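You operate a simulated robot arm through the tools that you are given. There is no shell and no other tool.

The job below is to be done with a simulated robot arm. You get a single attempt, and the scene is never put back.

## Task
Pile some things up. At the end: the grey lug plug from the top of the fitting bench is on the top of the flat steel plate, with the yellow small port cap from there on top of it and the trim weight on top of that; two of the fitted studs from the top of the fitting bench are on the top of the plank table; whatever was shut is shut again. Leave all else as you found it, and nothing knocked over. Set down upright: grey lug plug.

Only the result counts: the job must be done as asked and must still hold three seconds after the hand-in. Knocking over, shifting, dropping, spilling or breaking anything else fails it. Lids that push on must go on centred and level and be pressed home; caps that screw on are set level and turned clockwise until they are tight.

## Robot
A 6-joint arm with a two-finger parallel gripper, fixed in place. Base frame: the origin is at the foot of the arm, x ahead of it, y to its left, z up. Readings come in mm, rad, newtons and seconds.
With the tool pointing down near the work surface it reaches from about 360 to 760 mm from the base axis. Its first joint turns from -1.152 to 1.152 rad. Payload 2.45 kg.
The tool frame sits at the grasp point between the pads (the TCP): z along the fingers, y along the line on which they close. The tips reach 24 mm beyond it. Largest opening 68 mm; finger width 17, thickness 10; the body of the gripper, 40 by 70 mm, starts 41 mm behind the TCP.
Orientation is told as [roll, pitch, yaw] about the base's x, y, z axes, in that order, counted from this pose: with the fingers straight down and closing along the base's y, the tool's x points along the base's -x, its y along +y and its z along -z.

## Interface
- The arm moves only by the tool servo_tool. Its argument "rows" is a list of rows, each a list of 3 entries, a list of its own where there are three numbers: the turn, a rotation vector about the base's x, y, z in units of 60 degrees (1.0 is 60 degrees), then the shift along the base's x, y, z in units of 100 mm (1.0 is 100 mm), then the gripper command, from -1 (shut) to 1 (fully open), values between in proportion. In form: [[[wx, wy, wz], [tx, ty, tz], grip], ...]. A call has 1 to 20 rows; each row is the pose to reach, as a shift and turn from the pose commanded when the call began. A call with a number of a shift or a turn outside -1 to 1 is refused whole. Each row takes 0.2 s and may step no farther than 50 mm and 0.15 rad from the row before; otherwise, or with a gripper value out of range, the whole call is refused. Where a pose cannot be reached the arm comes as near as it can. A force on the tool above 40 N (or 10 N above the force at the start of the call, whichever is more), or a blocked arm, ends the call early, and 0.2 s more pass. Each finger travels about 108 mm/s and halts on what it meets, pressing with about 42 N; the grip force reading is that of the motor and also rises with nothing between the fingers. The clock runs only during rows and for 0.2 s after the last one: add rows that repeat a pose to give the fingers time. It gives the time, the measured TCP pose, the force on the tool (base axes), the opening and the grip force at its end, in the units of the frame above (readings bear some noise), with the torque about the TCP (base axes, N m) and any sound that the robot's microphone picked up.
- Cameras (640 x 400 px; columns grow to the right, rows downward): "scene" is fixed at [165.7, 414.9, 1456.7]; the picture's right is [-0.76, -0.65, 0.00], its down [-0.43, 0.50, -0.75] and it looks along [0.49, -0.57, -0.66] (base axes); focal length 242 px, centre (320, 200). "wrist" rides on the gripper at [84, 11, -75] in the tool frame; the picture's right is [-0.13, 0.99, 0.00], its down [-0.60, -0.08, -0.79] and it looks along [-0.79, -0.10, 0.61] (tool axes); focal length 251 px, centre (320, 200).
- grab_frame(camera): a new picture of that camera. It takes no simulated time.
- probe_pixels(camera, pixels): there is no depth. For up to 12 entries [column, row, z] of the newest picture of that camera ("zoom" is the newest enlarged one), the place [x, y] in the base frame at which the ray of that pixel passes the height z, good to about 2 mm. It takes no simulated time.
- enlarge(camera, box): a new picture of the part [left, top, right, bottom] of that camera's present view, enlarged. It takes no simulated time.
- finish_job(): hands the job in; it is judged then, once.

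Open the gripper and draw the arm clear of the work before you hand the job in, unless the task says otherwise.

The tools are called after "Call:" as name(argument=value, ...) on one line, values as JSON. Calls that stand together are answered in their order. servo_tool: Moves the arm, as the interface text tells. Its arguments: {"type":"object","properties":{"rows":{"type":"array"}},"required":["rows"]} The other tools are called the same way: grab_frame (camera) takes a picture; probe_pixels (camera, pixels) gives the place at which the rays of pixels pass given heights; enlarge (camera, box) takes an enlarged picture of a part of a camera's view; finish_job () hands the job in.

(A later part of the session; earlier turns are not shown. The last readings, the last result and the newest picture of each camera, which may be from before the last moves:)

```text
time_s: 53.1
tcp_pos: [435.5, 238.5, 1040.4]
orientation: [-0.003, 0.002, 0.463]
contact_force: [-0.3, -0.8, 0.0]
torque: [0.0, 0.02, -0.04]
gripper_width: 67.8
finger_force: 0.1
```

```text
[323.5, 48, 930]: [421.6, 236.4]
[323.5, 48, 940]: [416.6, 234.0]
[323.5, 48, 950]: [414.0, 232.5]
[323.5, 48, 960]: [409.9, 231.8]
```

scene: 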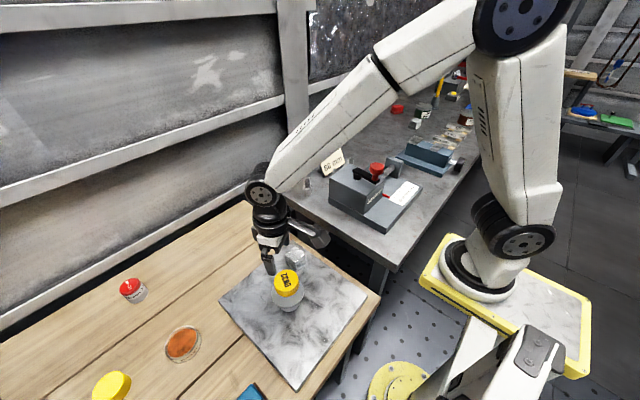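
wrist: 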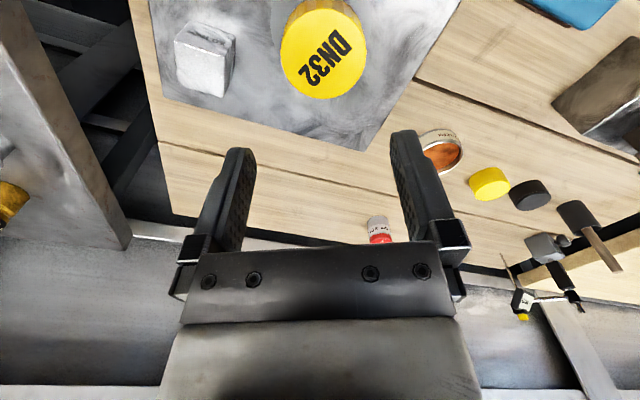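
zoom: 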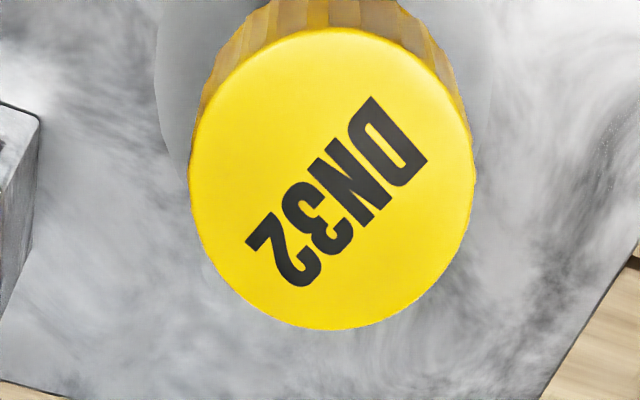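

The cap is hollow and has settled over the knob, level with its top at z≈942, centre ≈ (422,236) — resting stably on the plug. Next I go back empty to inspect and restore the red lever knob.

Call:
servo_tool(rows=[[[0, 0, 0], [0, 0, 0.4], 1], [[0, 0, 0], [0, 0, 0.8], 1], [[0, 0, -0.06], [0, -0.3, 1], 1], [[0, 0, -0.12], [0, -0.7, 1], 1], [[0, 0, -0.18], [0, -1, 1], 1]])

Call:
servo_tool(rows=[[[0, 0, -0.06], [0, -0.33, 0.2], 1], [[0, 0, -0.12], [0, -0.67, 0.4], 1], [[0, 0, -0.18], [0, -1, 0.5], 1]])

Call:
servo_tool(rows=[[[0, 0, -0.03], [0, -0.33, 0], 1], [[0, 0, -0.06], [0, -0.67, 0], 1], [[0, 0, -0.08], [0, -1, 0], 1]])

Call:
servo_tool(rows=[[[0, 0, 0], [0, -0.33, 0], 1], [[0, 0, 0], [0, -0.67, 0], 1], [[0, 0, 0], [0, -0.9, 0], 1], [[0, 0, 0], [0, -0.9, 0], 1]])

Call:
grab_frame(camera="wrist")

Call:
grab_frame(camera="scene")

```text
time_s: 54.3
tcp_pos: [433.6, 137.4, 1138.9]
orientation: [-0.003, 0.001, 0.273]
contact_force: [0.4, -0.1, -0.1]
torque: [0.0, -0.02, -0.01]
gripper_width: 68.2
finger_force: 0.0
```

```text
time_s: 55.1
tcp_pos: [433.6, 37.9, 1188.8]
orientation: [-0.003, 0.003, 0.083]
contact_force: [0.1, 0.3, -0.5]
torque: [-0.01, 0.0, 0.04]
gripper_width: 67.6
finger_force: 0.0
```

```text
time_s: 55.9
tcp_pos: [434.0, -63.1, 1187.8]
orientation: [-0.001, 0.002, -0.001]
contact_force: [0.5, 0.6, -0.1]
torque: [0.03, 0.05, 0.04]
gripper_width: 68.3
finger_force: 0.1
```

```text
time_s: 56.9
tcp_pos: [436.0, -150.8, 1189.6]
orientation: [0.0, 0.001, 0.0]
contact_force: [0.6, -0.7, -0.4]
torque: [-0.03, 0.01, 0.02]
gripper_width: 68.0
finger_force: 0.1
```

```text
taken
```

wrist: 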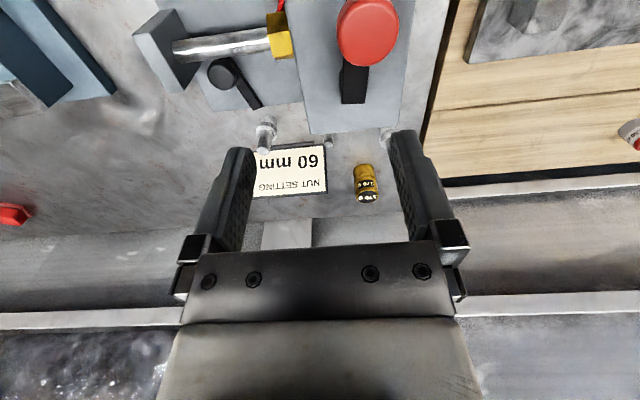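

```text
taken
```

scene: 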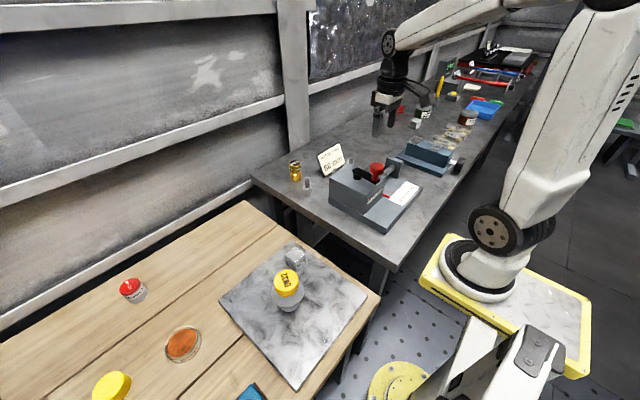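

I enlarge both views of the lever for accurate measurement.

Call:
enlarge(camera="wrist", box=[290, 0, 450, 130])

Call:
enlarge(camera="scene", box=[350, 150, 400, 190])

Call:
probe_pixels(camera="wrist", pixels=[[368, 32, 1040], [368, 32, 1050], [368, 32, 1060], [368, 32, 1070], [354, 95, 1020], [354, 95, 1030]])

Call:
probe_pixels(camera="scene", pixels=[[376.7, 166.7, 1040], [376.7, 166.7, 1050], [376.7, 166.7, 1060], [376.7, 166.7, 1070], [377.9, 165.9, 1050], [377.9, 165.9, 1060]])

```text
3.08 times, centred on (370, 65) of wrist
```

zoom: 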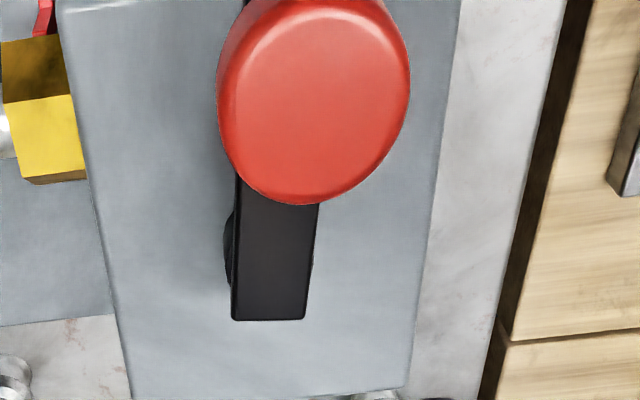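

```text
10.00 times, centred on (375, 170) of scene
```

zoom: 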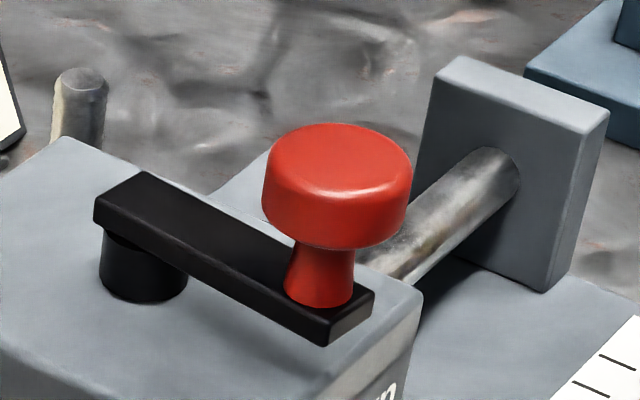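

```text
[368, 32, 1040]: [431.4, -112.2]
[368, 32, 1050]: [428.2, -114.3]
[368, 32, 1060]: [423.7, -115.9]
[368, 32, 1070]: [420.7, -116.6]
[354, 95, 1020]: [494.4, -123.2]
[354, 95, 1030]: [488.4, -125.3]
```

```text
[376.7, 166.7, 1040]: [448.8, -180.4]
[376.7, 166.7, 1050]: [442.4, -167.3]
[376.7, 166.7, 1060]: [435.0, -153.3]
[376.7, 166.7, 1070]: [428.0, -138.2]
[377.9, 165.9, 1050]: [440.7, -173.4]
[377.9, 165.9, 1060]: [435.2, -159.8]
```

The knob (top z≈1083, Ø≈44 mm) is now at about (417,-120); originally it was about 6.5 mm further toward -y, with the lever aligned to the block. I'll centre the open gripper at the original position (417,-126.5) above it.

Call:
servo_tool(rows=[[[0, 0, 0], [-0.19, 0.243, 0], 1], [[0, 0, 0], [-0.19, 0.243, -0.3], 1], [[0, 0, 0], [-0.19, 0.243, -0.55], 1], [[0, 0, 0], [-0.19, 0.243, -0.55], 1]])

Call:
grab_frame(camera="wrist")

Call:
enlarge(camera="scene", box=[340, 120, 420, 190])

```text
time_s: 57.9
tcp_pos: [413.2, -127.2, 1136.8]
orientation: [-0.001, 0.002, 0.0]
contact_force: [0.0, -0.1, 0.1]
torque: [0.0, -0.02, -0.03]
gripper_width: 68.1
finger_force: 0.0
```

```text
taken
```

wrist: 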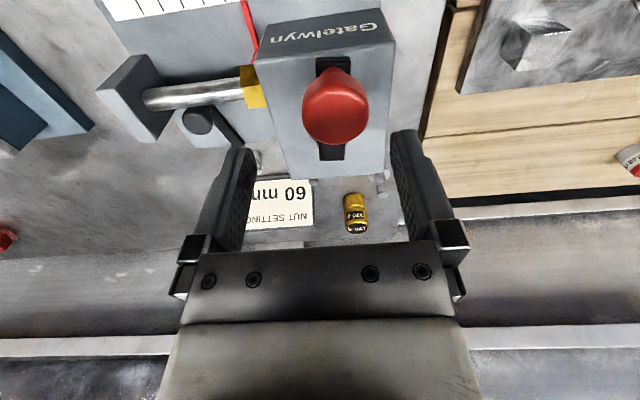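

```text
5.71 times, centred on (380, 155) of scene
```

zoom: 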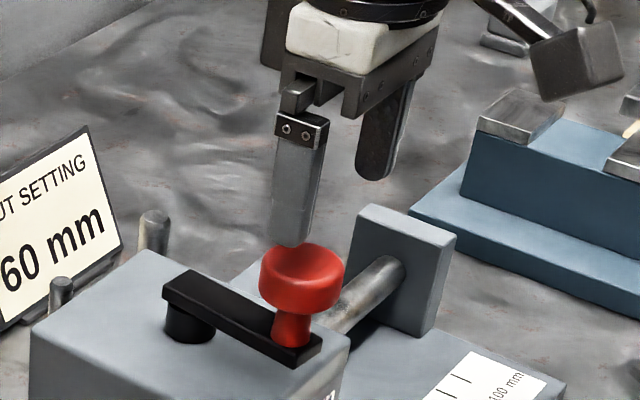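

The knob sits at column 336, i.e. about y≈-118; so its original y was about -124.5. I shift +2.5 mm in y and lower the open fingers around its head to z≈1086.

Call:
servo_tool(rows=[[[0, 0, 0], [0, 0.025, 0], 1], [[0, 0, 0], [0, 0.025, -0.2], 1], [[0, 0, 0], [0, 0.025, -0.36], 1], [[0, 0, 0], [0, 0.025, -0.36], 1]])

Call:
grab_frame(camera="wrist")

```text
time_s: 58.9
tcp_pos: [414.3, -125.0, 1101.1]
orientation: [-0.002, 0.001, 0.001]
contact_force: [-0.6, 0.4, -0.2]
torque: [0.03, 0.01, -0.01]
gripper_width: 68.2
finger_force: 0.0
```

```text
taken
```

wrist: 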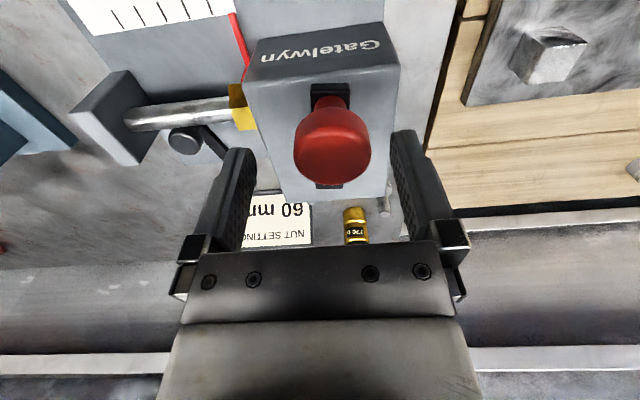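

I check the fingertip height against the knob head in the scene view.

Call:
enlarge(camera="scene", box=[350, 140, 410, 190])

Call:
enlarge(camera="wrist", box=[230, 60, 420, 210])

```text
8.00 times, centred on (380, 165) of scene
```

zoom: 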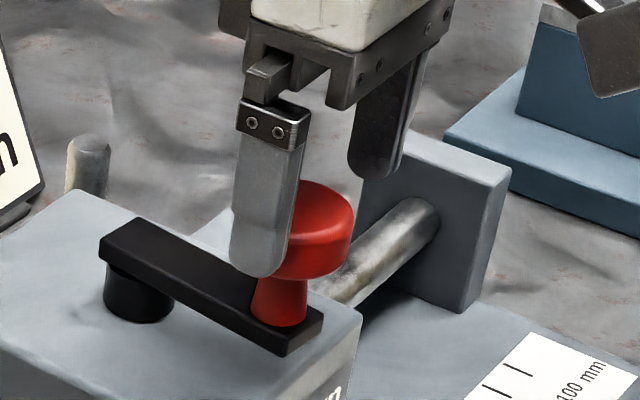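

```text
2.67 times, centred on (325, 135) of wrist
```

zoom: 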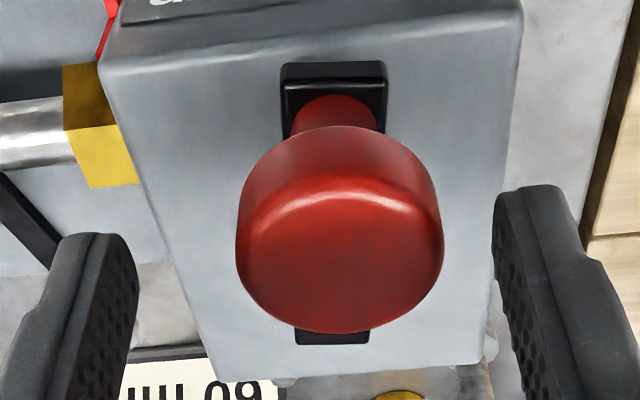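

Knob is offset +6.4 mm from the TCP, matching the lever's displacement. I lower 13 mm more and close gently to bring it to centre.

Call:
servo_tool(rows=[[[0, 0, 0], [0, 0, -0.07], 1], [[0, 0, 0], [0, 0, -0.14], 1], [[0, 0, 0], [0, 0, -0.14], 1]])

Call:
servo_tool(rows=[[[0, 0, 0], [0, 0, 0], 0.7], [[0, 0, 0], [0, 0, 0], 0.5], [[0, 0, 0], [0, 0, 0], 0.4], [[0, 0, 0], [0, 0, 0], 0.4]])

Call:
enlarge(camera="wrist", box=[230, 80, 420, 230])

Call:
enlarge(camera="scene", box=[340, 120, 420, 190])

```text
time_s: 59.7
tcp_pos: [415.8, -123.5, 1086.5]
orientation: [-0.001, 0.003, -0.001]
contact_force: [-1.3, -0.1, 0.0]
torque: [0.01, 0.03, 0.0]
gripper_width: 67.9
finger_force: 0.0
```

```text
time_s: 60.7
tcp_pos: [415.9, -124.3, 1087.1]
orientation: [-0.003, 0.002, 0.0]
contact_force: [-0.6, 1.9, -0.5]
torque: [0.04, 0.01, 0.01]
gripper_width: 48.9
finger_force: 0.4
```

```text
2.67 times, centred on (325, 155) of wrist
```

zoom: 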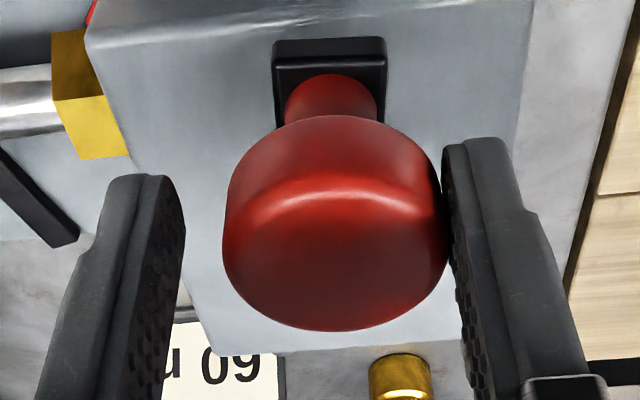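

```text
5.71 times, centred on (380, 155) of scene
```

zoom: 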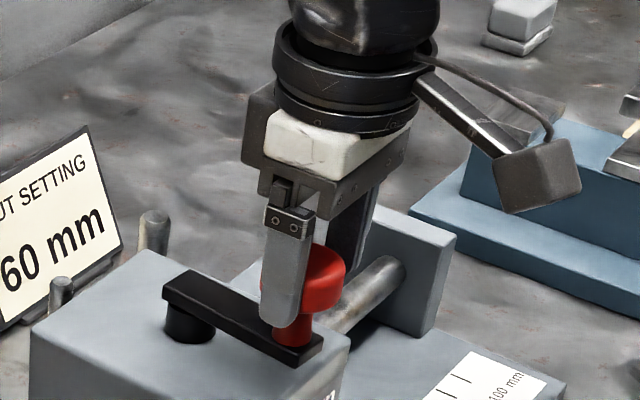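

The right finger now touches the knob. I close further to push it to centre.

Call:
servo_tool(rows=[[[0, 0, 0], [0, 0, 0], 0.3], [[0, 0, 0], [0, 0, 0], 0.2], [[0, 0, 0], [0, 0, 0], 0.1], [[0, 0, 0], [0, 0, 0], 0.1]])

Call:
enlarge(camera="wrist", box=[230, 80, 420, 230])

Call:
enlarge(camera="scene", box=[340, 120, 420, 190])

```text
time_s: 61.7
tcp_pos: [414.8, -124.3, 1087.0]
orientation: [-0.002, 0.0, 0.0]
contact_force: [-1.6, 4.3, 0.1]
torque: [0.08, -0.01, 0.04]
gripper_width: 41.1
finger_force: 2.2
```

```text
2.67 times, centred on (325, 155) of wrist
```

zoom: 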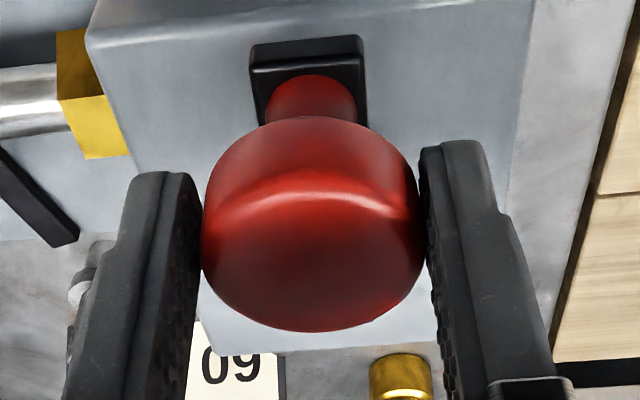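

```text
5.71 times, centred on (380, 155) of scene
```

zoom: 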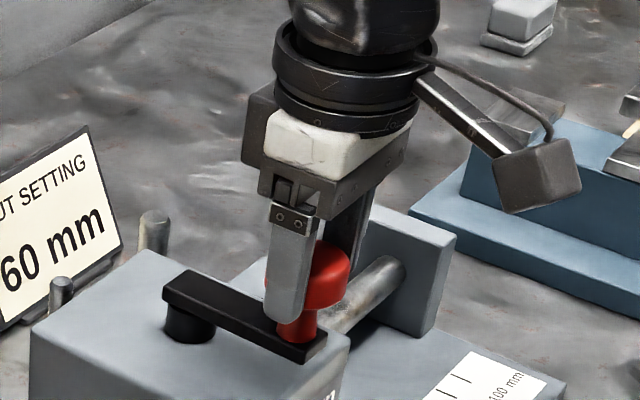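

The lever is nearly back (lever end at (326,350), knob right edge 350 vs 351 originally). I close fully to centre it and compare.

Call:
servo_tool(rows=[[[0, 0, 0], [0, 0, 0], -0.2], [[0, 0, 0], [0, 0, 0], -0.2], [[0, 0, 0], [0, 0, 0], -0.2]])

Call:
enlarge(camera="scene", box=[340, 120, 420, 190])

```text
time_s: 62.5
tcp_pos: [415.7, -124.0, 1089.2]
orientation: [-0.001, 0.001, 0.001]
contact_force: [-2.3, 3.8, -0.9]
torque: [0.05, 0.09, 0.26]
gripper_width: 39.2
finger_force: 44.6
```

```text
5.71 times, centred on (380, 155) of scene
```

zoom: 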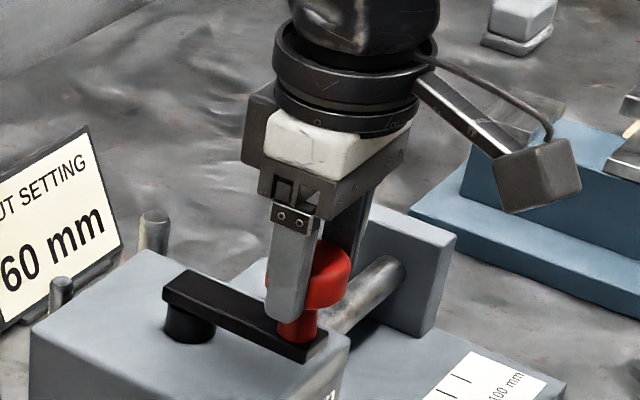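

Knob right edge now about 351–352 as originally. I open the fingers, raise clear and compare.

Call:
servo_tool(rows=[[[0, 0, 0], [0, 0, 0], 0.2], [[0, 0, 0], [0, 0, 0], 0.6], [[0, 0, 0], [0, 0, 0], 1], [[0, 0, 0], [0, 0, 0], 1], [[0, 0, 0], [0, 0, 0.2], 1], [[0, 0, 0], [0, 0, 0.6], 1], [[0, 0, 0], [0, 0, 1], 1], [[0, 0, 0], [0, 0, 1], 1]])

Call:
enlarge(camera="scene", box=[340, 120, 420, 190])

Call:
enlarge(camera="scene", box=[380, 150, 440, 200])

Call:
grab_frame(camera="wrist")

```text
time_s: 64.3
tcp_pos: [416.9, -125.7, 1187.3]
orientation: [-0.002, 0.002, 0.0]
contact_force: [-0.6, 0.3, 0.2]
torque: [0.02, 0.0, 0.0]
gripper_width: 67.9
finger_force: 0.0
```

```text
5.71 times, centred on (380, 155) of scene
```

zoom: 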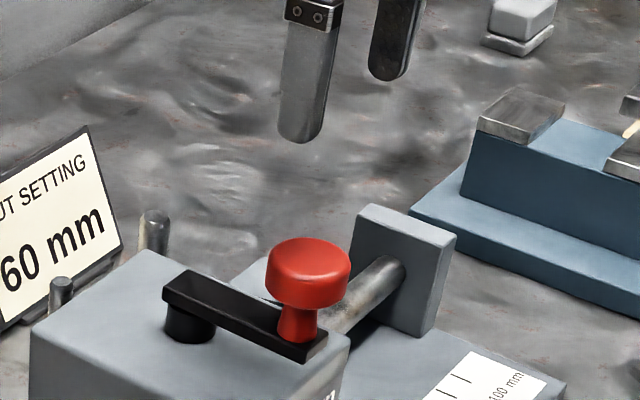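

```text
8.00 times, centred on (410, 175) of scene
```

zoom: 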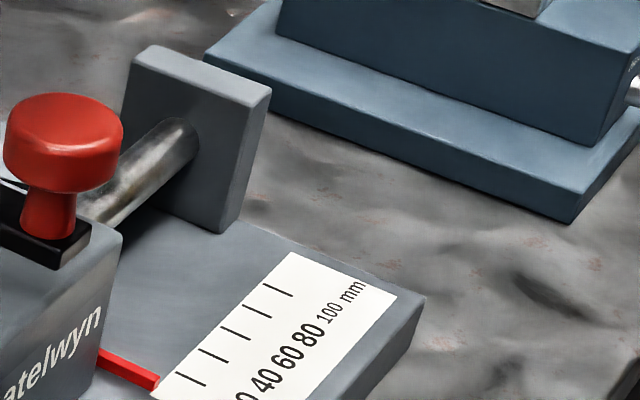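

```text
taken
```

wrist: 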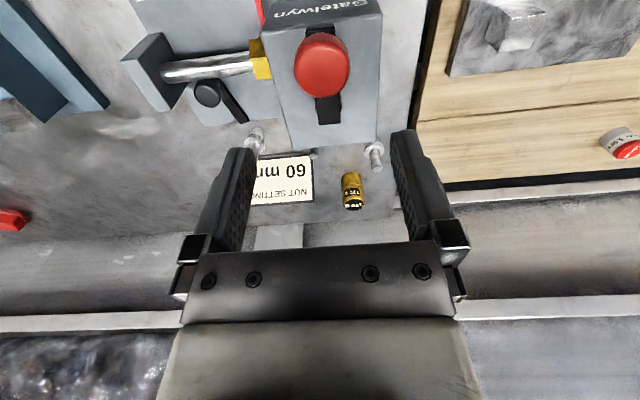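

The lever matches the original picture now (knob 265–351 vs 267–351, top y 237). Next, the trim weight: I move outward to view it.

Call:
servo_tool(rows=[[[0, 0, 0], [0.4, 0.05, 0], 1], [[0, 0, 0], [0.8, 0.1, 0], 1], [[0, 0, 0], [1, 0.15, 0], 1]])

Call:
servo_tool(rows=[[[0, 0, 0], [0.4, 0, -0.1], 1], [[0, 0, 0], [0.8, 0, -0.2], 1], [[0, 0, 0], [1, 0, -0.3], 1], [[0, 0, 0], [1, 0, -0.3], 1]])

Call:
grab_frame(camera="wrist")

```text
time_s: 65.1
tcp_pos: [517.8, -111.5, 1185.6]
orientation: [-0.001, 0.001, 0.003]
contact_force: [-0.8, -0.7, -0.1]
torque: [-0.02, 0.0, -0.01]
gripper_width: 68.0
finger_force: 0.1
```

```text
time_s: 66.1
tcp_pos: [615.1, -112.5, 1156.0]
orientation: [0.0, 0.002, 0.0]
contact_force: [0.8, 0.7, -0.1]
torque: [0.03, 0.01, 0.01]
gripper_width: 67.9
finger_force: 0.2
```

```text
taken
```

wrist: 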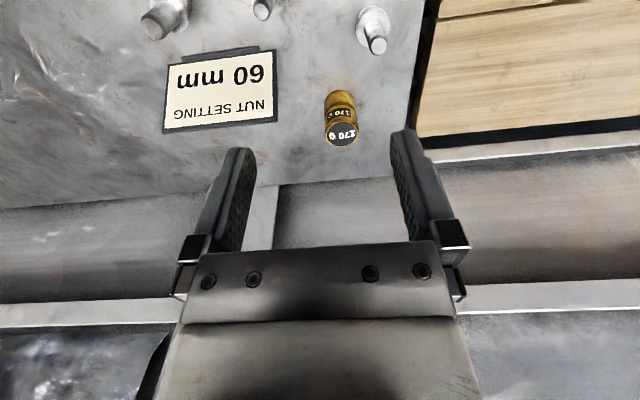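

Call:
enlarge(camera="wrist", box=[290, 70, 390, 160])

Call:
enlarge(camera="wrist", box=[120, 0, 420, 80])

Call:
enlarge(camera="scene", box=[280, 150, 340, 210])

```text
4.44 times, centred on (340, 115) of wrist
```

zoom: 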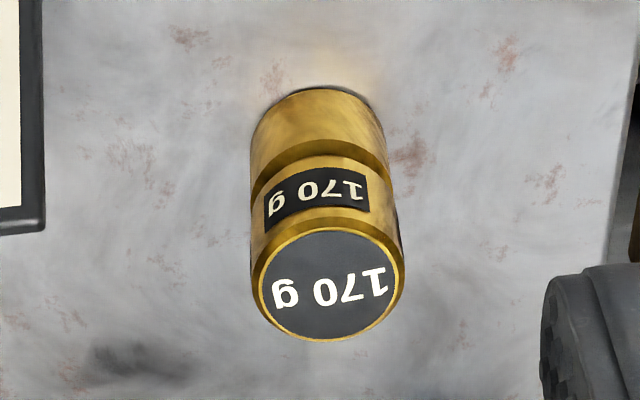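

```text
2.13 times, centred on (270, 40) of wrist
```

zoom: 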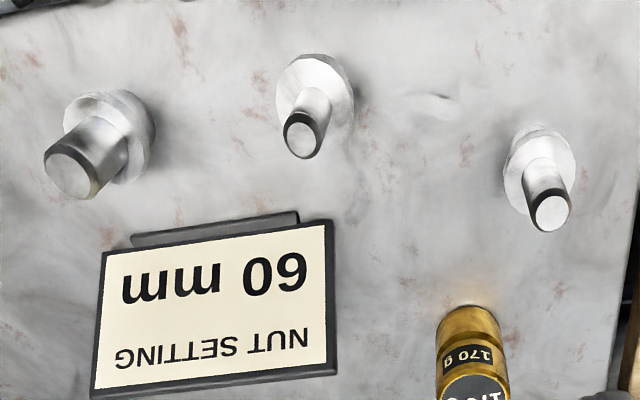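

```text
6.67 times, centred on (310, 180) of scene
```

zoom: 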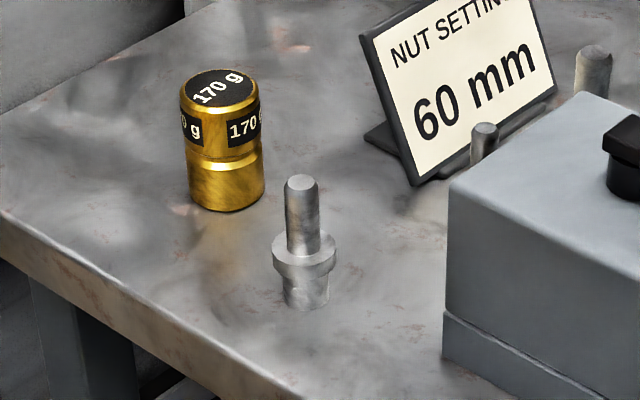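

The weight is a short brass cylinder; I triangulate its top from wrist (342,134) and scene (294.6,163.5).

Call:
probe_pixels(camera="wrist", pixels=[[342, 133.9, 940], [342, 133.9, 950], [342, 133.9, 960], [337, 95, 903]])

Call:
grab_frame(camera="scene")

Call:
probe_pixels(camera="scene", pixels=[[294.6, 163.5, 940], [294.6, 163.5, 950], [294.6, 163.5, 960], [296, 179.3, 903]])

```text
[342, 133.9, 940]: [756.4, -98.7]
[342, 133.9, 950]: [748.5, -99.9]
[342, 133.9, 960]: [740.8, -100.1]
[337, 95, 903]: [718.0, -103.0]
```

```text
taken
```

scene: 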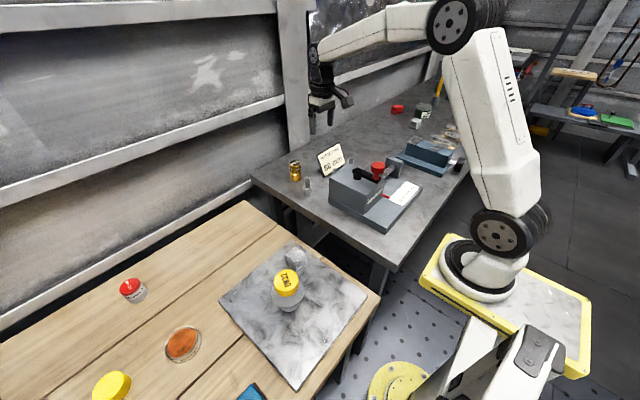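

```text
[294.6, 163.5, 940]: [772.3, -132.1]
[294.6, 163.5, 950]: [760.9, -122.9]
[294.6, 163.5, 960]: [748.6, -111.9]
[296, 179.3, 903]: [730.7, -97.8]
```

The weight is about Ø43 × 65 mm at (734,-101), top z≈968. I move above it.

Call:
servo_tool(rows=[[[0, 0, -0.04], [0.4, 0.04, 0], 1], [[0, 0, -0.08], [0.8, 0.08, -0.1], 1], [[0, 0, -0.12], [1, 0.1, -0.4], 1], [[0, 0, -0.12], [1, 0.1, -0.4], 1]])

Call:
grab_frame(camera="wrist")

```text
time_s: 67.1
tcp_pos: [714.3, -103.2, 1113.4]
orientation: [-0.002, -0.001, -0.125]
contact_force: [0.2, 0.6, -0.2]
torque: [-0.01, 0.0, -0.01]
gripper_width: 68.2
finger_force: 0.1
```

```text
taken
```

wrist: 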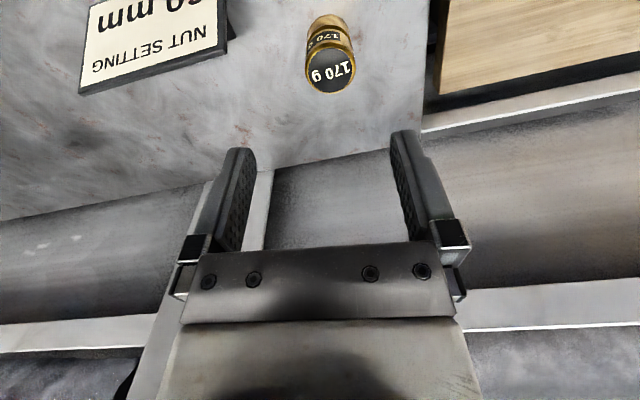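

Call:
enlarge(camera="wrist", box=[280, 0, 380, 110])

Call:
probe_pixels(camera="wrist", pixels=[[330, 70, 955], [330, 70, 960], [330, 70, 965], [330, 70, 970], [328, 13, 903]])

```text
3.64 times, centred on (330, 55) of wrist
```

zoom: 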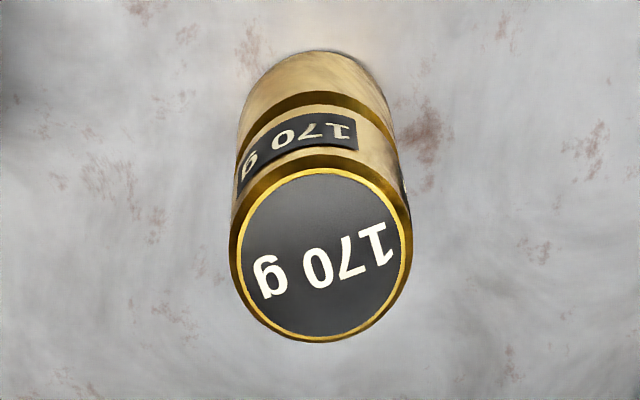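

```text
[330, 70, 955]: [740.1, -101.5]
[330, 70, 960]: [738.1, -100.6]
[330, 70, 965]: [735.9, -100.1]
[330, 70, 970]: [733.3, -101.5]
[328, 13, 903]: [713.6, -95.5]
```

Weight centre ≈ (735.5,-100.5), top z≈966. I shift over it and descend in stages.

Call:
servo_tool(rows=[[[0, 0, 0], [0.21, 0.027, 0], 1], [[0, 0, 0], [0.21, 0.027, -0.4], 1], [[0, 0, 0], [0.21, 0.027, -0.8], 1], [[0, 0, 0], [0.21, 0.027, -0.8], 1]])

Call:
grab_frame(camera="wrist")

Call:
enlarge(camera="scene", box=[270, 110, 350, 190])

```text
time_s: 68.1
tcp_pos: [733.7, -99.0, 1036.5]
orientation: [-0.001, 0.001, -0.125]
contact_force: [-0.1, 0.0, 0.4]
torque: [0.03, 0.02, 0.0]
gripper_width: 68.3
finger_force: 0.1
```

```text
taken
```

wrist: 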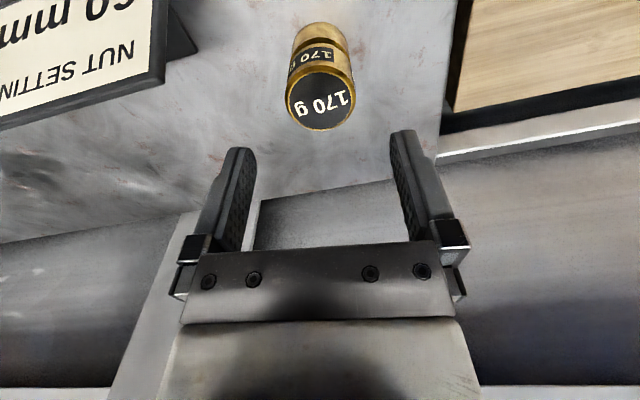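

```text
5.00 times, centred on (310, 150) of scene
```

zoom: 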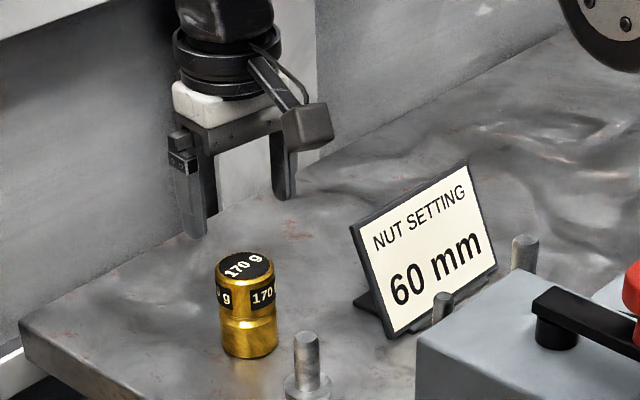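

Centred (320.5,101) with top z≈969. I descend to TCP z≈948 and grip.

Call:
servo_tool(rows=[[[0, 0, 0], [0, 0, -0.3], 1], [[0, 0, 0], [0, 0, -0.6], 1], [[0, 0, 0], [0, 0, -0.88], 1], [[0, 0, 0], [0, 0, -0.88], 1]])

Call:
grab_frame(camera="wrist")

```text
time_s: 69.1
tcp_pos: [734.4, -100.9, 948.1]
orientation: [-0.003, -0.001, -0.125]
contact_force: [0.2, 0.5, 0.2]
torque: [-0.02, 0.03, 0.01]
gripper_width: 67.9
finger_force: 0.2
```

```text
taken
```

wrist: 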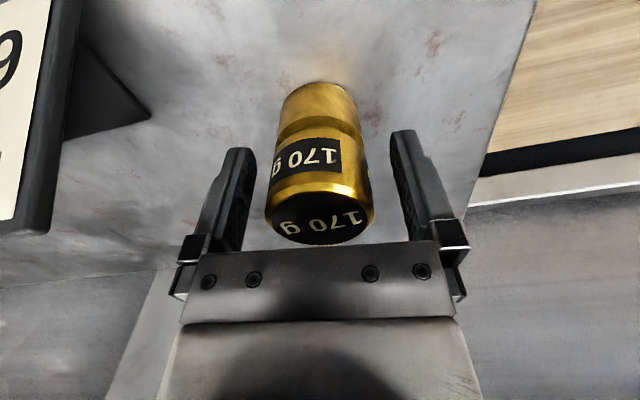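

The weight is between the pads. I close and lift a little.

Call:
servo_tool(rows=[[[0, 0, 0], [0, 0, 0], 0.4], [[0, 0, 0], [0, 0, 0], -1], [[0, 0, 0], [0, 0, 0], -1], [[0, 0, 0], [0, 0, 0], -1]])

Call:
servo_tool(rows=[[[0, 0, 0], [0, 0, 0.05], -1], [[0, 0, 0], [0, 0, 0.2], -1], [[0, 0, 0], [0, 0, 0.6], -1], [[0, 0, 0], [0, 0, 1], -1], [[0, 0, 0], [0, 0, 1], -1]])

Call:
grab_frame(camera="wrist")

```text
time_s: 70.1
tcp_pos: [734.0, -99.6, 948.8]
orientation: [0.0, 0.0, -0.126]
contact_force: [0.3, -0.7, 0.5]
torque: [-0.04, -0.01, 0.0]
gripper_width: 42.8
finger_force: 42.5
```

```text
time_s: 71.3
tcp_pos: [736.4, -97.3, 1046.8]
orientation: [-0.001, 0.003, -0.125]
contact_force: [-0.3, 0.8, -1.6]
torque: [0.0, 0.01, 0.0]
gripper_width: 42.8
finger_force: 42.5
```

```text
taken
```

wrist: 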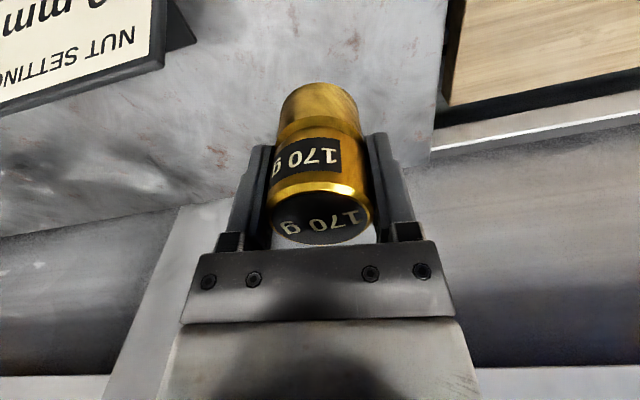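

Weight held (42.8 mm). I lift to a safe height and carry it diagonally to the stack, checking each step size.

Call:
servo_tool(rows=[[[0, 0, 0], [0, 0, 0.4], -1], [[0, 0, 0], [0, 0, 0.8], -1], [[0, 0, 0], [0, 0, 1], -1], [[0, 0, 0], [-0.3, 0, 1], -1]])

Call:
servo_tool(rows=[[[0, 0, 0.04], [-0.25, 0.2, 0.15], -1], [[0, 0, 0.08], [-0.5, 0.45, 0.3], -1], [[0, 0, 0.12], [-0.75, 0.7, 0.45], -1], [[0, 0, 0.16], [-1, 1, 0.45], -1]])

Call:
grab_frame(camera="scene")

```text
time_s: 72.3
tcp_pos: [706.6, -97.8, 1149.0]
orientation: [0.0, 0.001, -0.123]
contact_force: [0.3, -0.6, -1.6]
torque: [0.01, 0.0, 0.01]
gripper_width: 42.5
finger_force: 41.9
```

```text
time_s: 73.3
tcp_pos: [608.0, 6.0, 1190.1]
orientation: [-0.002, 0.001, 0.044]
contact_force: [-0.4, 0.2, -0.7]
torque: [0.0, -0.02, 0.0]
gripper_width: 42.8
finger_force: 42.0
```

```text
taken
```

scene: 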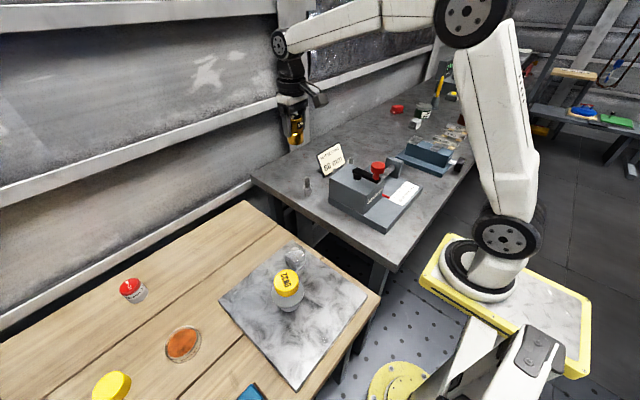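

Good. I continue toward the stack, keeping z≈1190.

Call:
servo_tool(rows=[[[0, 0, 0.05], [-0.2, 0.25, 0], -1], [[0, 0, 0.1], [-0.4, 0.5, 0], -1], [[0, 0, 0.15], [-0.6, 0.75, 0], -1], [[0, 0, 0.2], [-0.8, 1, 0], -1]])

Call:
servo_tool(rows=[[[0, 0, 0.05], [-0.2, 0.25, 0], -1], [[0, 0, 0.1], [-0.4, 0.5, 0], -1], [[0, 0, 0.15], [-0.6, 0.75, 0], -1], [[0, 0, 0.2], [-0.8, 1, 0], -1], [[0, 0, 0.2], [-0.8, 1, 0], -1]])

Call:
grab_frame(camera="wrist")

Call:
enlarge(camera="scene", box=[250, 230, 330, 310])

```text
time_s: 74.3
tcp_pos: [527.1, 104.5, 1190.7]
orientation: [-0.001, 0.002, 0.254]
contact_force: [0.4, -0.4, -1.8]
torque: [0.02, -0.02, 0.0]
gripper_width: 42.6
finger_force: 41.9
```

```text
time_s: 75.5
tcp_pos: [446.0, 203.0, 1194.9]
orientation: [-0.002, 0.002, 0.462]
contact_force: [-0.2, 0.1, -2.3]
torque: [0.0, -0.01, 0.01]
gripper_width: 42.7
finger_force: 41.9
```

```text
taken
```

wrist: 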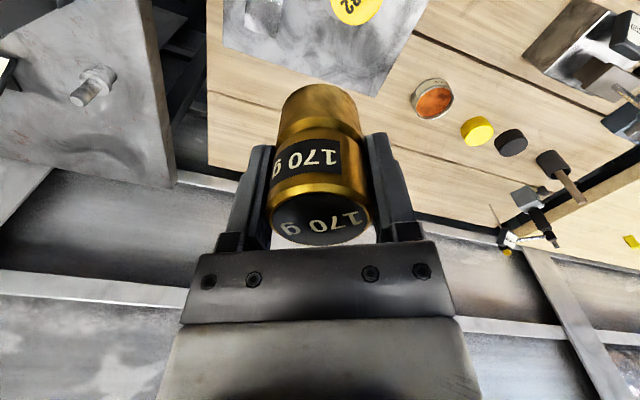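

```text
5.00 times, centred on (290, 270) of scene
```

zoom: 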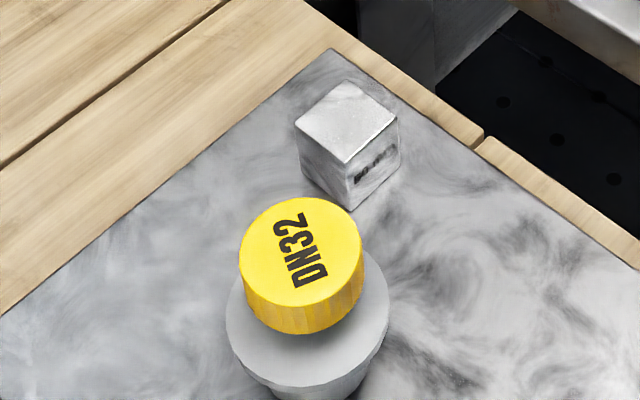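

Cap centre ≈ (423,237) and plug axis ≈ (429,236.5). I aim the weight at (427,237), lowering to z≈1000 in stages.

Call:
servo_tool(rows=[[[0, 0, 0], [-0.19, 0.34, 0], -1], [[0, 0, 0], [-0.19, 0.34, -0.3], -1], [[0, 0, 0], [-0.19, 0.34, -0.6], -1], [[0, 0, 0], [-0.19, 0.34, -0.95], -1], [[0, 0, 0], [-0.19, 0.34, -0.95], -1]])

Call:
grab_frame(camera="wrist")

Call:
enlarge(camera="scene", box=[240, 200, 340, 300])

```text
time_s: 76.7
tcp_pos: [427.3, 234.2, 1098.5]
orientation: [-0.004, 0.001, 0.462]
contact_force: [0.2, 0.4, -1.2]
torque: [0.03, -0.04, 0.01]
gripper_width: 42.6
finger_force: 42.2
```

```text
taken
```

wrist: 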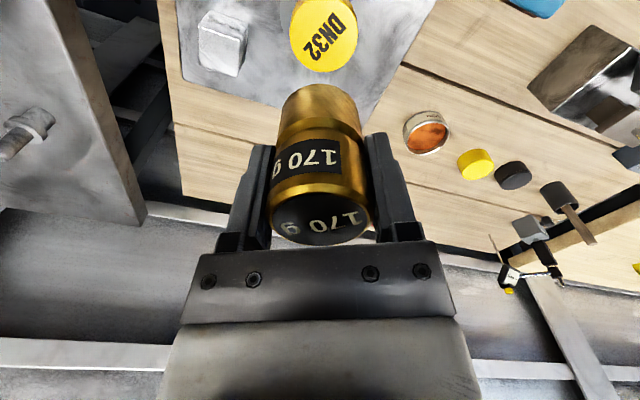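

```text
4.00 times, centred on (290, 250) of scene
```

zoom: 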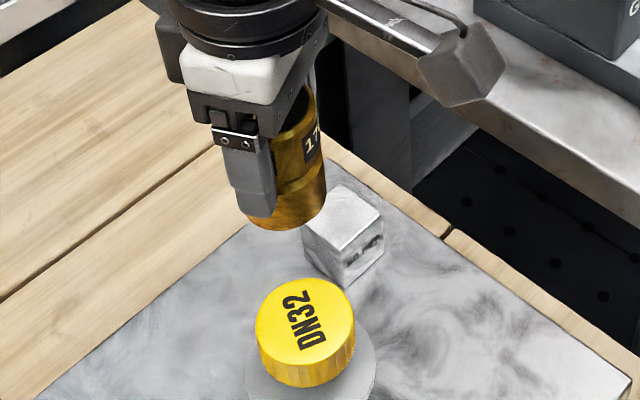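

I enlarge to check the cap's position relative to the held weight.

Call:
enlarge(camera="wrist", box=[270, 0, 380, 90])

Call:
probe_pixels(camera="zoom", pixels=[[320, 310, 942], [320, 160, 942], [185, 160, 942], [455, 160, 942]])

```text
4.44 times, centred on (325, 45) of wrist
```

zoom: 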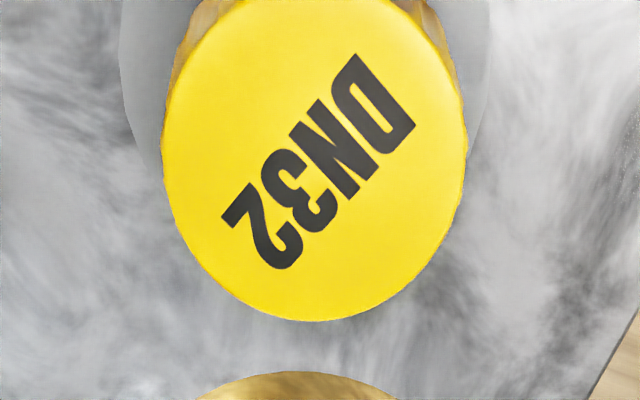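

```text
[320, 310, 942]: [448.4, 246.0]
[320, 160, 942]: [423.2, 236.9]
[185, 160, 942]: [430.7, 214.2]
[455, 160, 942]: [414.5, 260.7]
```

Cap centre confirmed ≈ (422.5,236). I nudge +2 mm y and lower to z≈1003.

Call:
servo_tool(rows=[[[0, 0, 0], [0, 0.02, -0.3], -1], [[0, 0, 0], [0, 0.02, -0.6], -1], [[0, 0, 0], [0, 0.02, -0.8], -1], [[0, 0, 0], [0, 0.02, -0.95], -1], [[0, 0, 0], [0, 0.02, -0.95], -1]])

Call:
enlarge(camera="scene", box=[250, 220, 330, 300])

Call:
grab_frame(camera="wrist")

```text
time_s: 77.9
tcp_pos: [426.5, 237.9, 1003.5]
orientation: [-0.002, 0.002, 0.462]
contact_force: [0.2, -0.3, -1.1]
torque: [-0.02, 0.02, -0.02]
gripper_width: 42.7
finger_force: 42.2
```

```text
5.00 times, centred on (290, 260) of scene
```

zoom: 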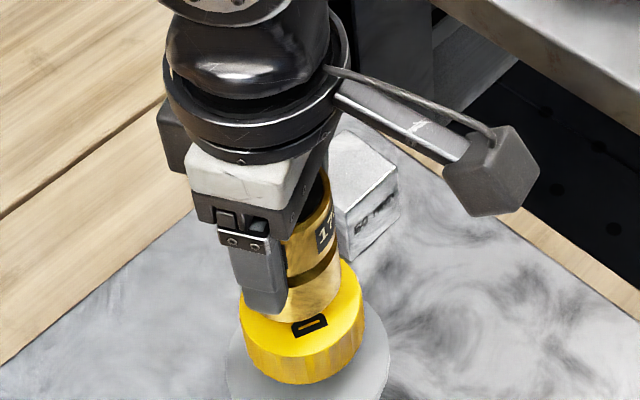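

```text
taken
```

wrist: 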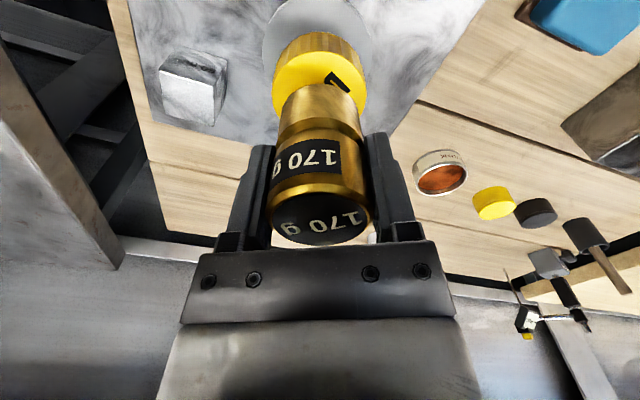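

Aligned with the cap (columns 320 for both). I creep down with small steps, reading force each time.

Call:
servo_tool(rows=[[[0, 0, 0], [0, 0, -0.03], -1], [[0, 0, 0], [0, 0, -0.06], -1], [[0, 0, 0], [0, 0, -0.06], -1]])

Call:
servo_tool(rows=[[[0, 0, 0], [0, 0, -0.02], -1], [[0, 0, 0], [0, 0, -0.02], -1]])

Call:
servo_tool(rows=[[[0, 0, 0], [0, 0, -0.02], -1], [[0, 0, 0], [0, 0, -0.02], -1]])

```text
time_s: 78.7
tcp_pos: [425.6, 237.1, 997.2]
orientation: [-0.003, 0.0, 0.46]
contact_force: [-1.0, 0.5, -2.0]
torque: [0.0, -0.02, -0.01]
gripper_width: 42.7
finger_force: 42.3
```

```text
time_s: 79.3
tcp_pos: [425.7, 238.5, 994.7]
orientation: [-0.002, 0.002, 0.462]
contact_force: [-0.4, 0.9, -2.1]
torque: [0.03, 0.01, 0.01]
gripper_width: 42.9
finger_force: 42.8
```

```text
time_s: 79.9
tcp_pos: [426.9, 238.5, 992.2]
orientation: [-0.003, 0.003, 0.461]
contact_force: [-1.1, -0.6, -1.7]
torque: [0.03, -0.02, 0.01]
gripper_width: 42.4
finger_force: 41.8
```

No contact yet at z≈992. I continue in 1.5–2 mm steps.

Call:
servo_tool(rows=[[[0, 0, 0], [0, 0, -0.02], -1], [[0, 0, 0], [0, 0, -0.02], -1]])

Call:
enlarge(camera="scene", box=[250, 230, 330, 300])

Call:
enlarge(camera="wrist", box=[240, 0, 400, 140])

```text
time_s: 80.5
tcp_pos: [426.4, 237.2, 989.8]
orientation: [-0.001, 0.0, 0.46]
contact_force: [-0.9, -0.2, -1.6]
torque: [-0.02, -0.01, 0.01]
gripper_width: 42.8
finger_force: 42.0
```

```text
5.71 times, centred on (290, 265) of scene
```

zoom: 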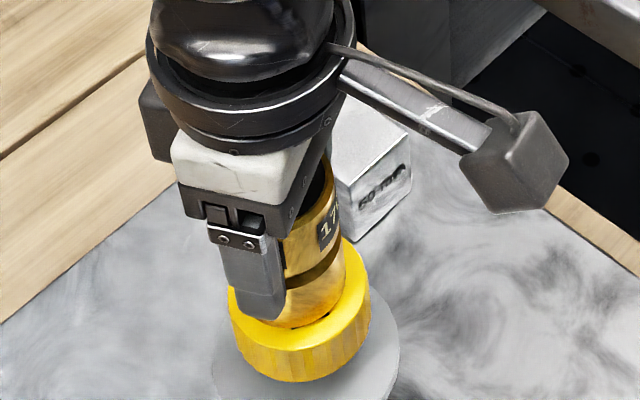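

```text
2.86 times, centred on (320, 70) of wrist
```

zoom: 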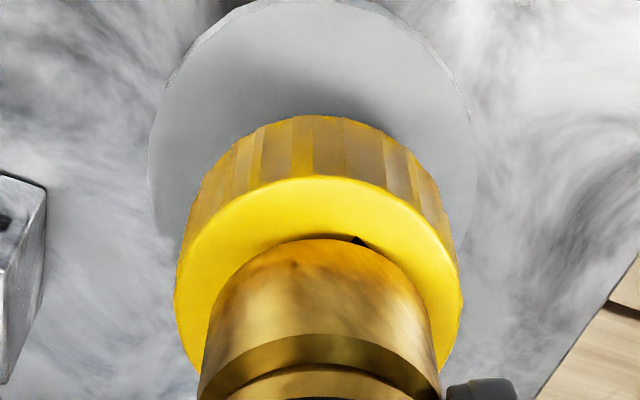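

The gap is almost closed. I continue in fine steps.

Call:
servo_tool(rows=[[[0, 0, 0], [0, 0, -0.015], -1], [[0, 0, 0], [0, 0, -0.015], -1]])

Call:
servo_tool(rows=[[[0, 0, 0], [0, 0, -0.01], -1], [[0, 0, 0], [0, 0, -0.01], -1]])

```text
time_s: 81.1
tcp_pos: [426.1, 238.3, 989.3]
orientation: [-0.002, 0.003, 0.461]
contact_force: [0.7, 0.4, -2.1]
torque: [0.04, -0.01, 0.02]
gripper_width: 42.7
finger_force: 41.9
```

```text
time_s: 81.7
tcp_pos: [426.5, 238.0, 988.6]
orientation: [-0.003, 0.001, 0.459]
contact_force: [0.7, 1.0, -0.9]
torque: [0.0, 0.03, -0.02]
gripper_width: 42.9
finger_force: 42.4
```

Call:
servo_tool(rows=[[[0, 0, 0], [0, 0, -0.01], -1], [[0, 0, 0], [0, 0, -0.01], -1]])

Call:
servo_tool(rows=[[[0, 0, 0], [0, 0, -0.01], -1], [[0, 0, 0], [0, 0, -0.01], -1]])

```text
time_s: 82.3
tcp_pos: [427.3, 239.4, 987.7]
orientation: [-0.001, -0.002, 0.46]
contact_force: [-0.3, -0.5, -0.1]
torque: [-0.06, 0.02, 0.0]
gripper_width: 42.6
finger_force: 42.1
```

```text
time_s: 82.9
tcp_pos: [427.1, 238.2, 986.6]
orientation: [0.0, 0.0, 0.461]
contact_force: [-1.5, 0.0, 9.9]
torque: [0.0, 0.04, -0.02]
gripper_width: 42.8
finger_force: 41.6
```

Contact: force rose to +9.9 N with almost no torque. I relax by 0.5 mm and open gradually.

Call:
servo_tool(rows=[[[0, 0, 0], [0, 0, 0.005], -1], [[0, 0, 0], [0, 0, 0.005], 0.3], [[0, 0, 0], [0, 0, 0.005], 0.45], [[0, 0, 0], [0, 0, 0.005], 0.8], [[0, 0, 0], [0, 0, 0.005], 1], [[0, 0, 0], [0, 0, 0.005], 1]])

Call:
grab_frame(camera="wrist")

Call:
enlarge(camera="scene", box=[250, 230, 330, 300])

```text
time_s: 84.3
tcp_pos: [426.4, 237.6, 987.2]
orientation: [-0.002, -0.001, 0.46]
contact_force: [-0.3, 0.6, -0.6]
torque: [0.02, 0.01, -0.02]
gripper_width: 68.1
finger_force: 0.0
```

```text
taken
```

wrist: 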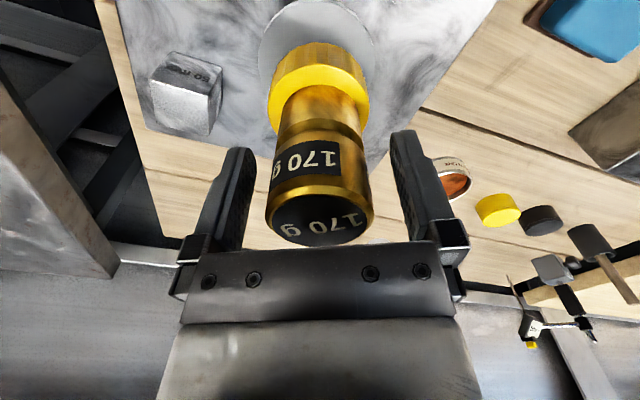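

```text
5.71 times, centred on (290, 265) of scene
```

zoom: 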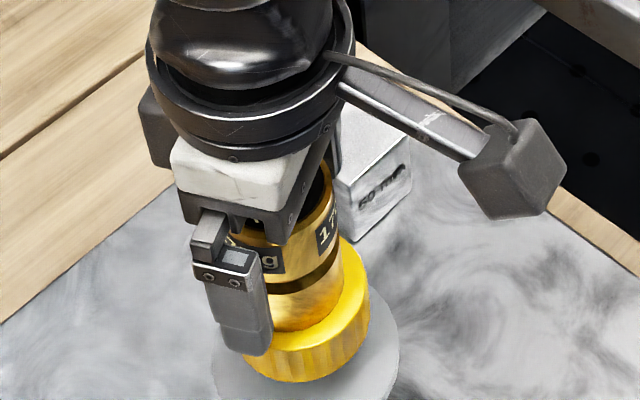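

The weight stands on the cap. I raise straight up, clear of it.

Call:
servo_tool(rows=[[[0, 0, 0], [0, 0, 0.05], 1], [[0, 0, 0], [0, 0, 0.2], 1], [[0, 0, 0], [0, 0, 0.5], 1], [[0, 0, 0], [0, 0, 0.9], 1], [[0, 0, 0], [0, 0, 1], 1]])

Call:
servo_tool(rows=[[[0, 0, 0], [0, 0, 0.4], 1], [[0, 0, 0], [0, 0, 0.8], 1], [[0, 0, 0], [0, 0, 1], 1]])

Call:
enlarge(camera="scene", box=[250, 220, 330, 300])

Call:
grab_frame(camera="wrist")

```text
time_s: 85.5
tcp_pos: [428.3, 237.5, 1088.3]
orientation: [-0.002, 0.002, 0.463]
contact_force: [0.2, -0.1, -1.1]
torque: [-0.02, 0.02, 0.01]
gripper_width: 67.7
finger_force: 0.0
```

```text
time_s: 86.3
tcp_pos: [424.6, 237.8, 1186.9]
orientation: [-0.001, 0.003, 0.461]
contact_force: [-0.7, -0.5, 0.1]
torque: [0.0, 0.0, 0.02]
gripper_width: 67.8
finger_force: 0.1
```

```text
5.00 times, centred on (290, 260) of scene
```

zoom: 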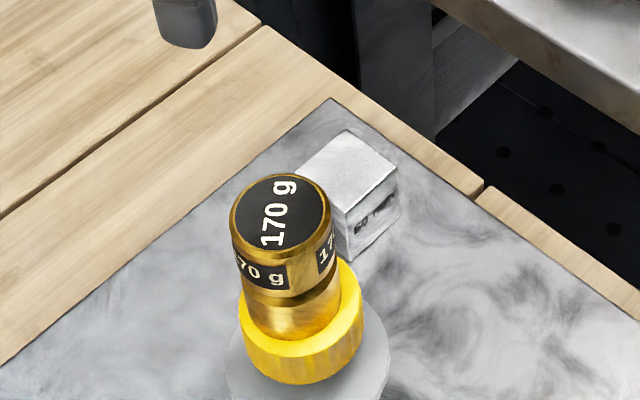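

```text
taken
```

wrist: 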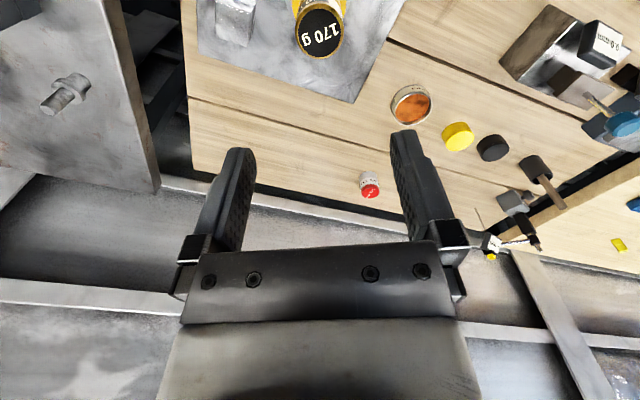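

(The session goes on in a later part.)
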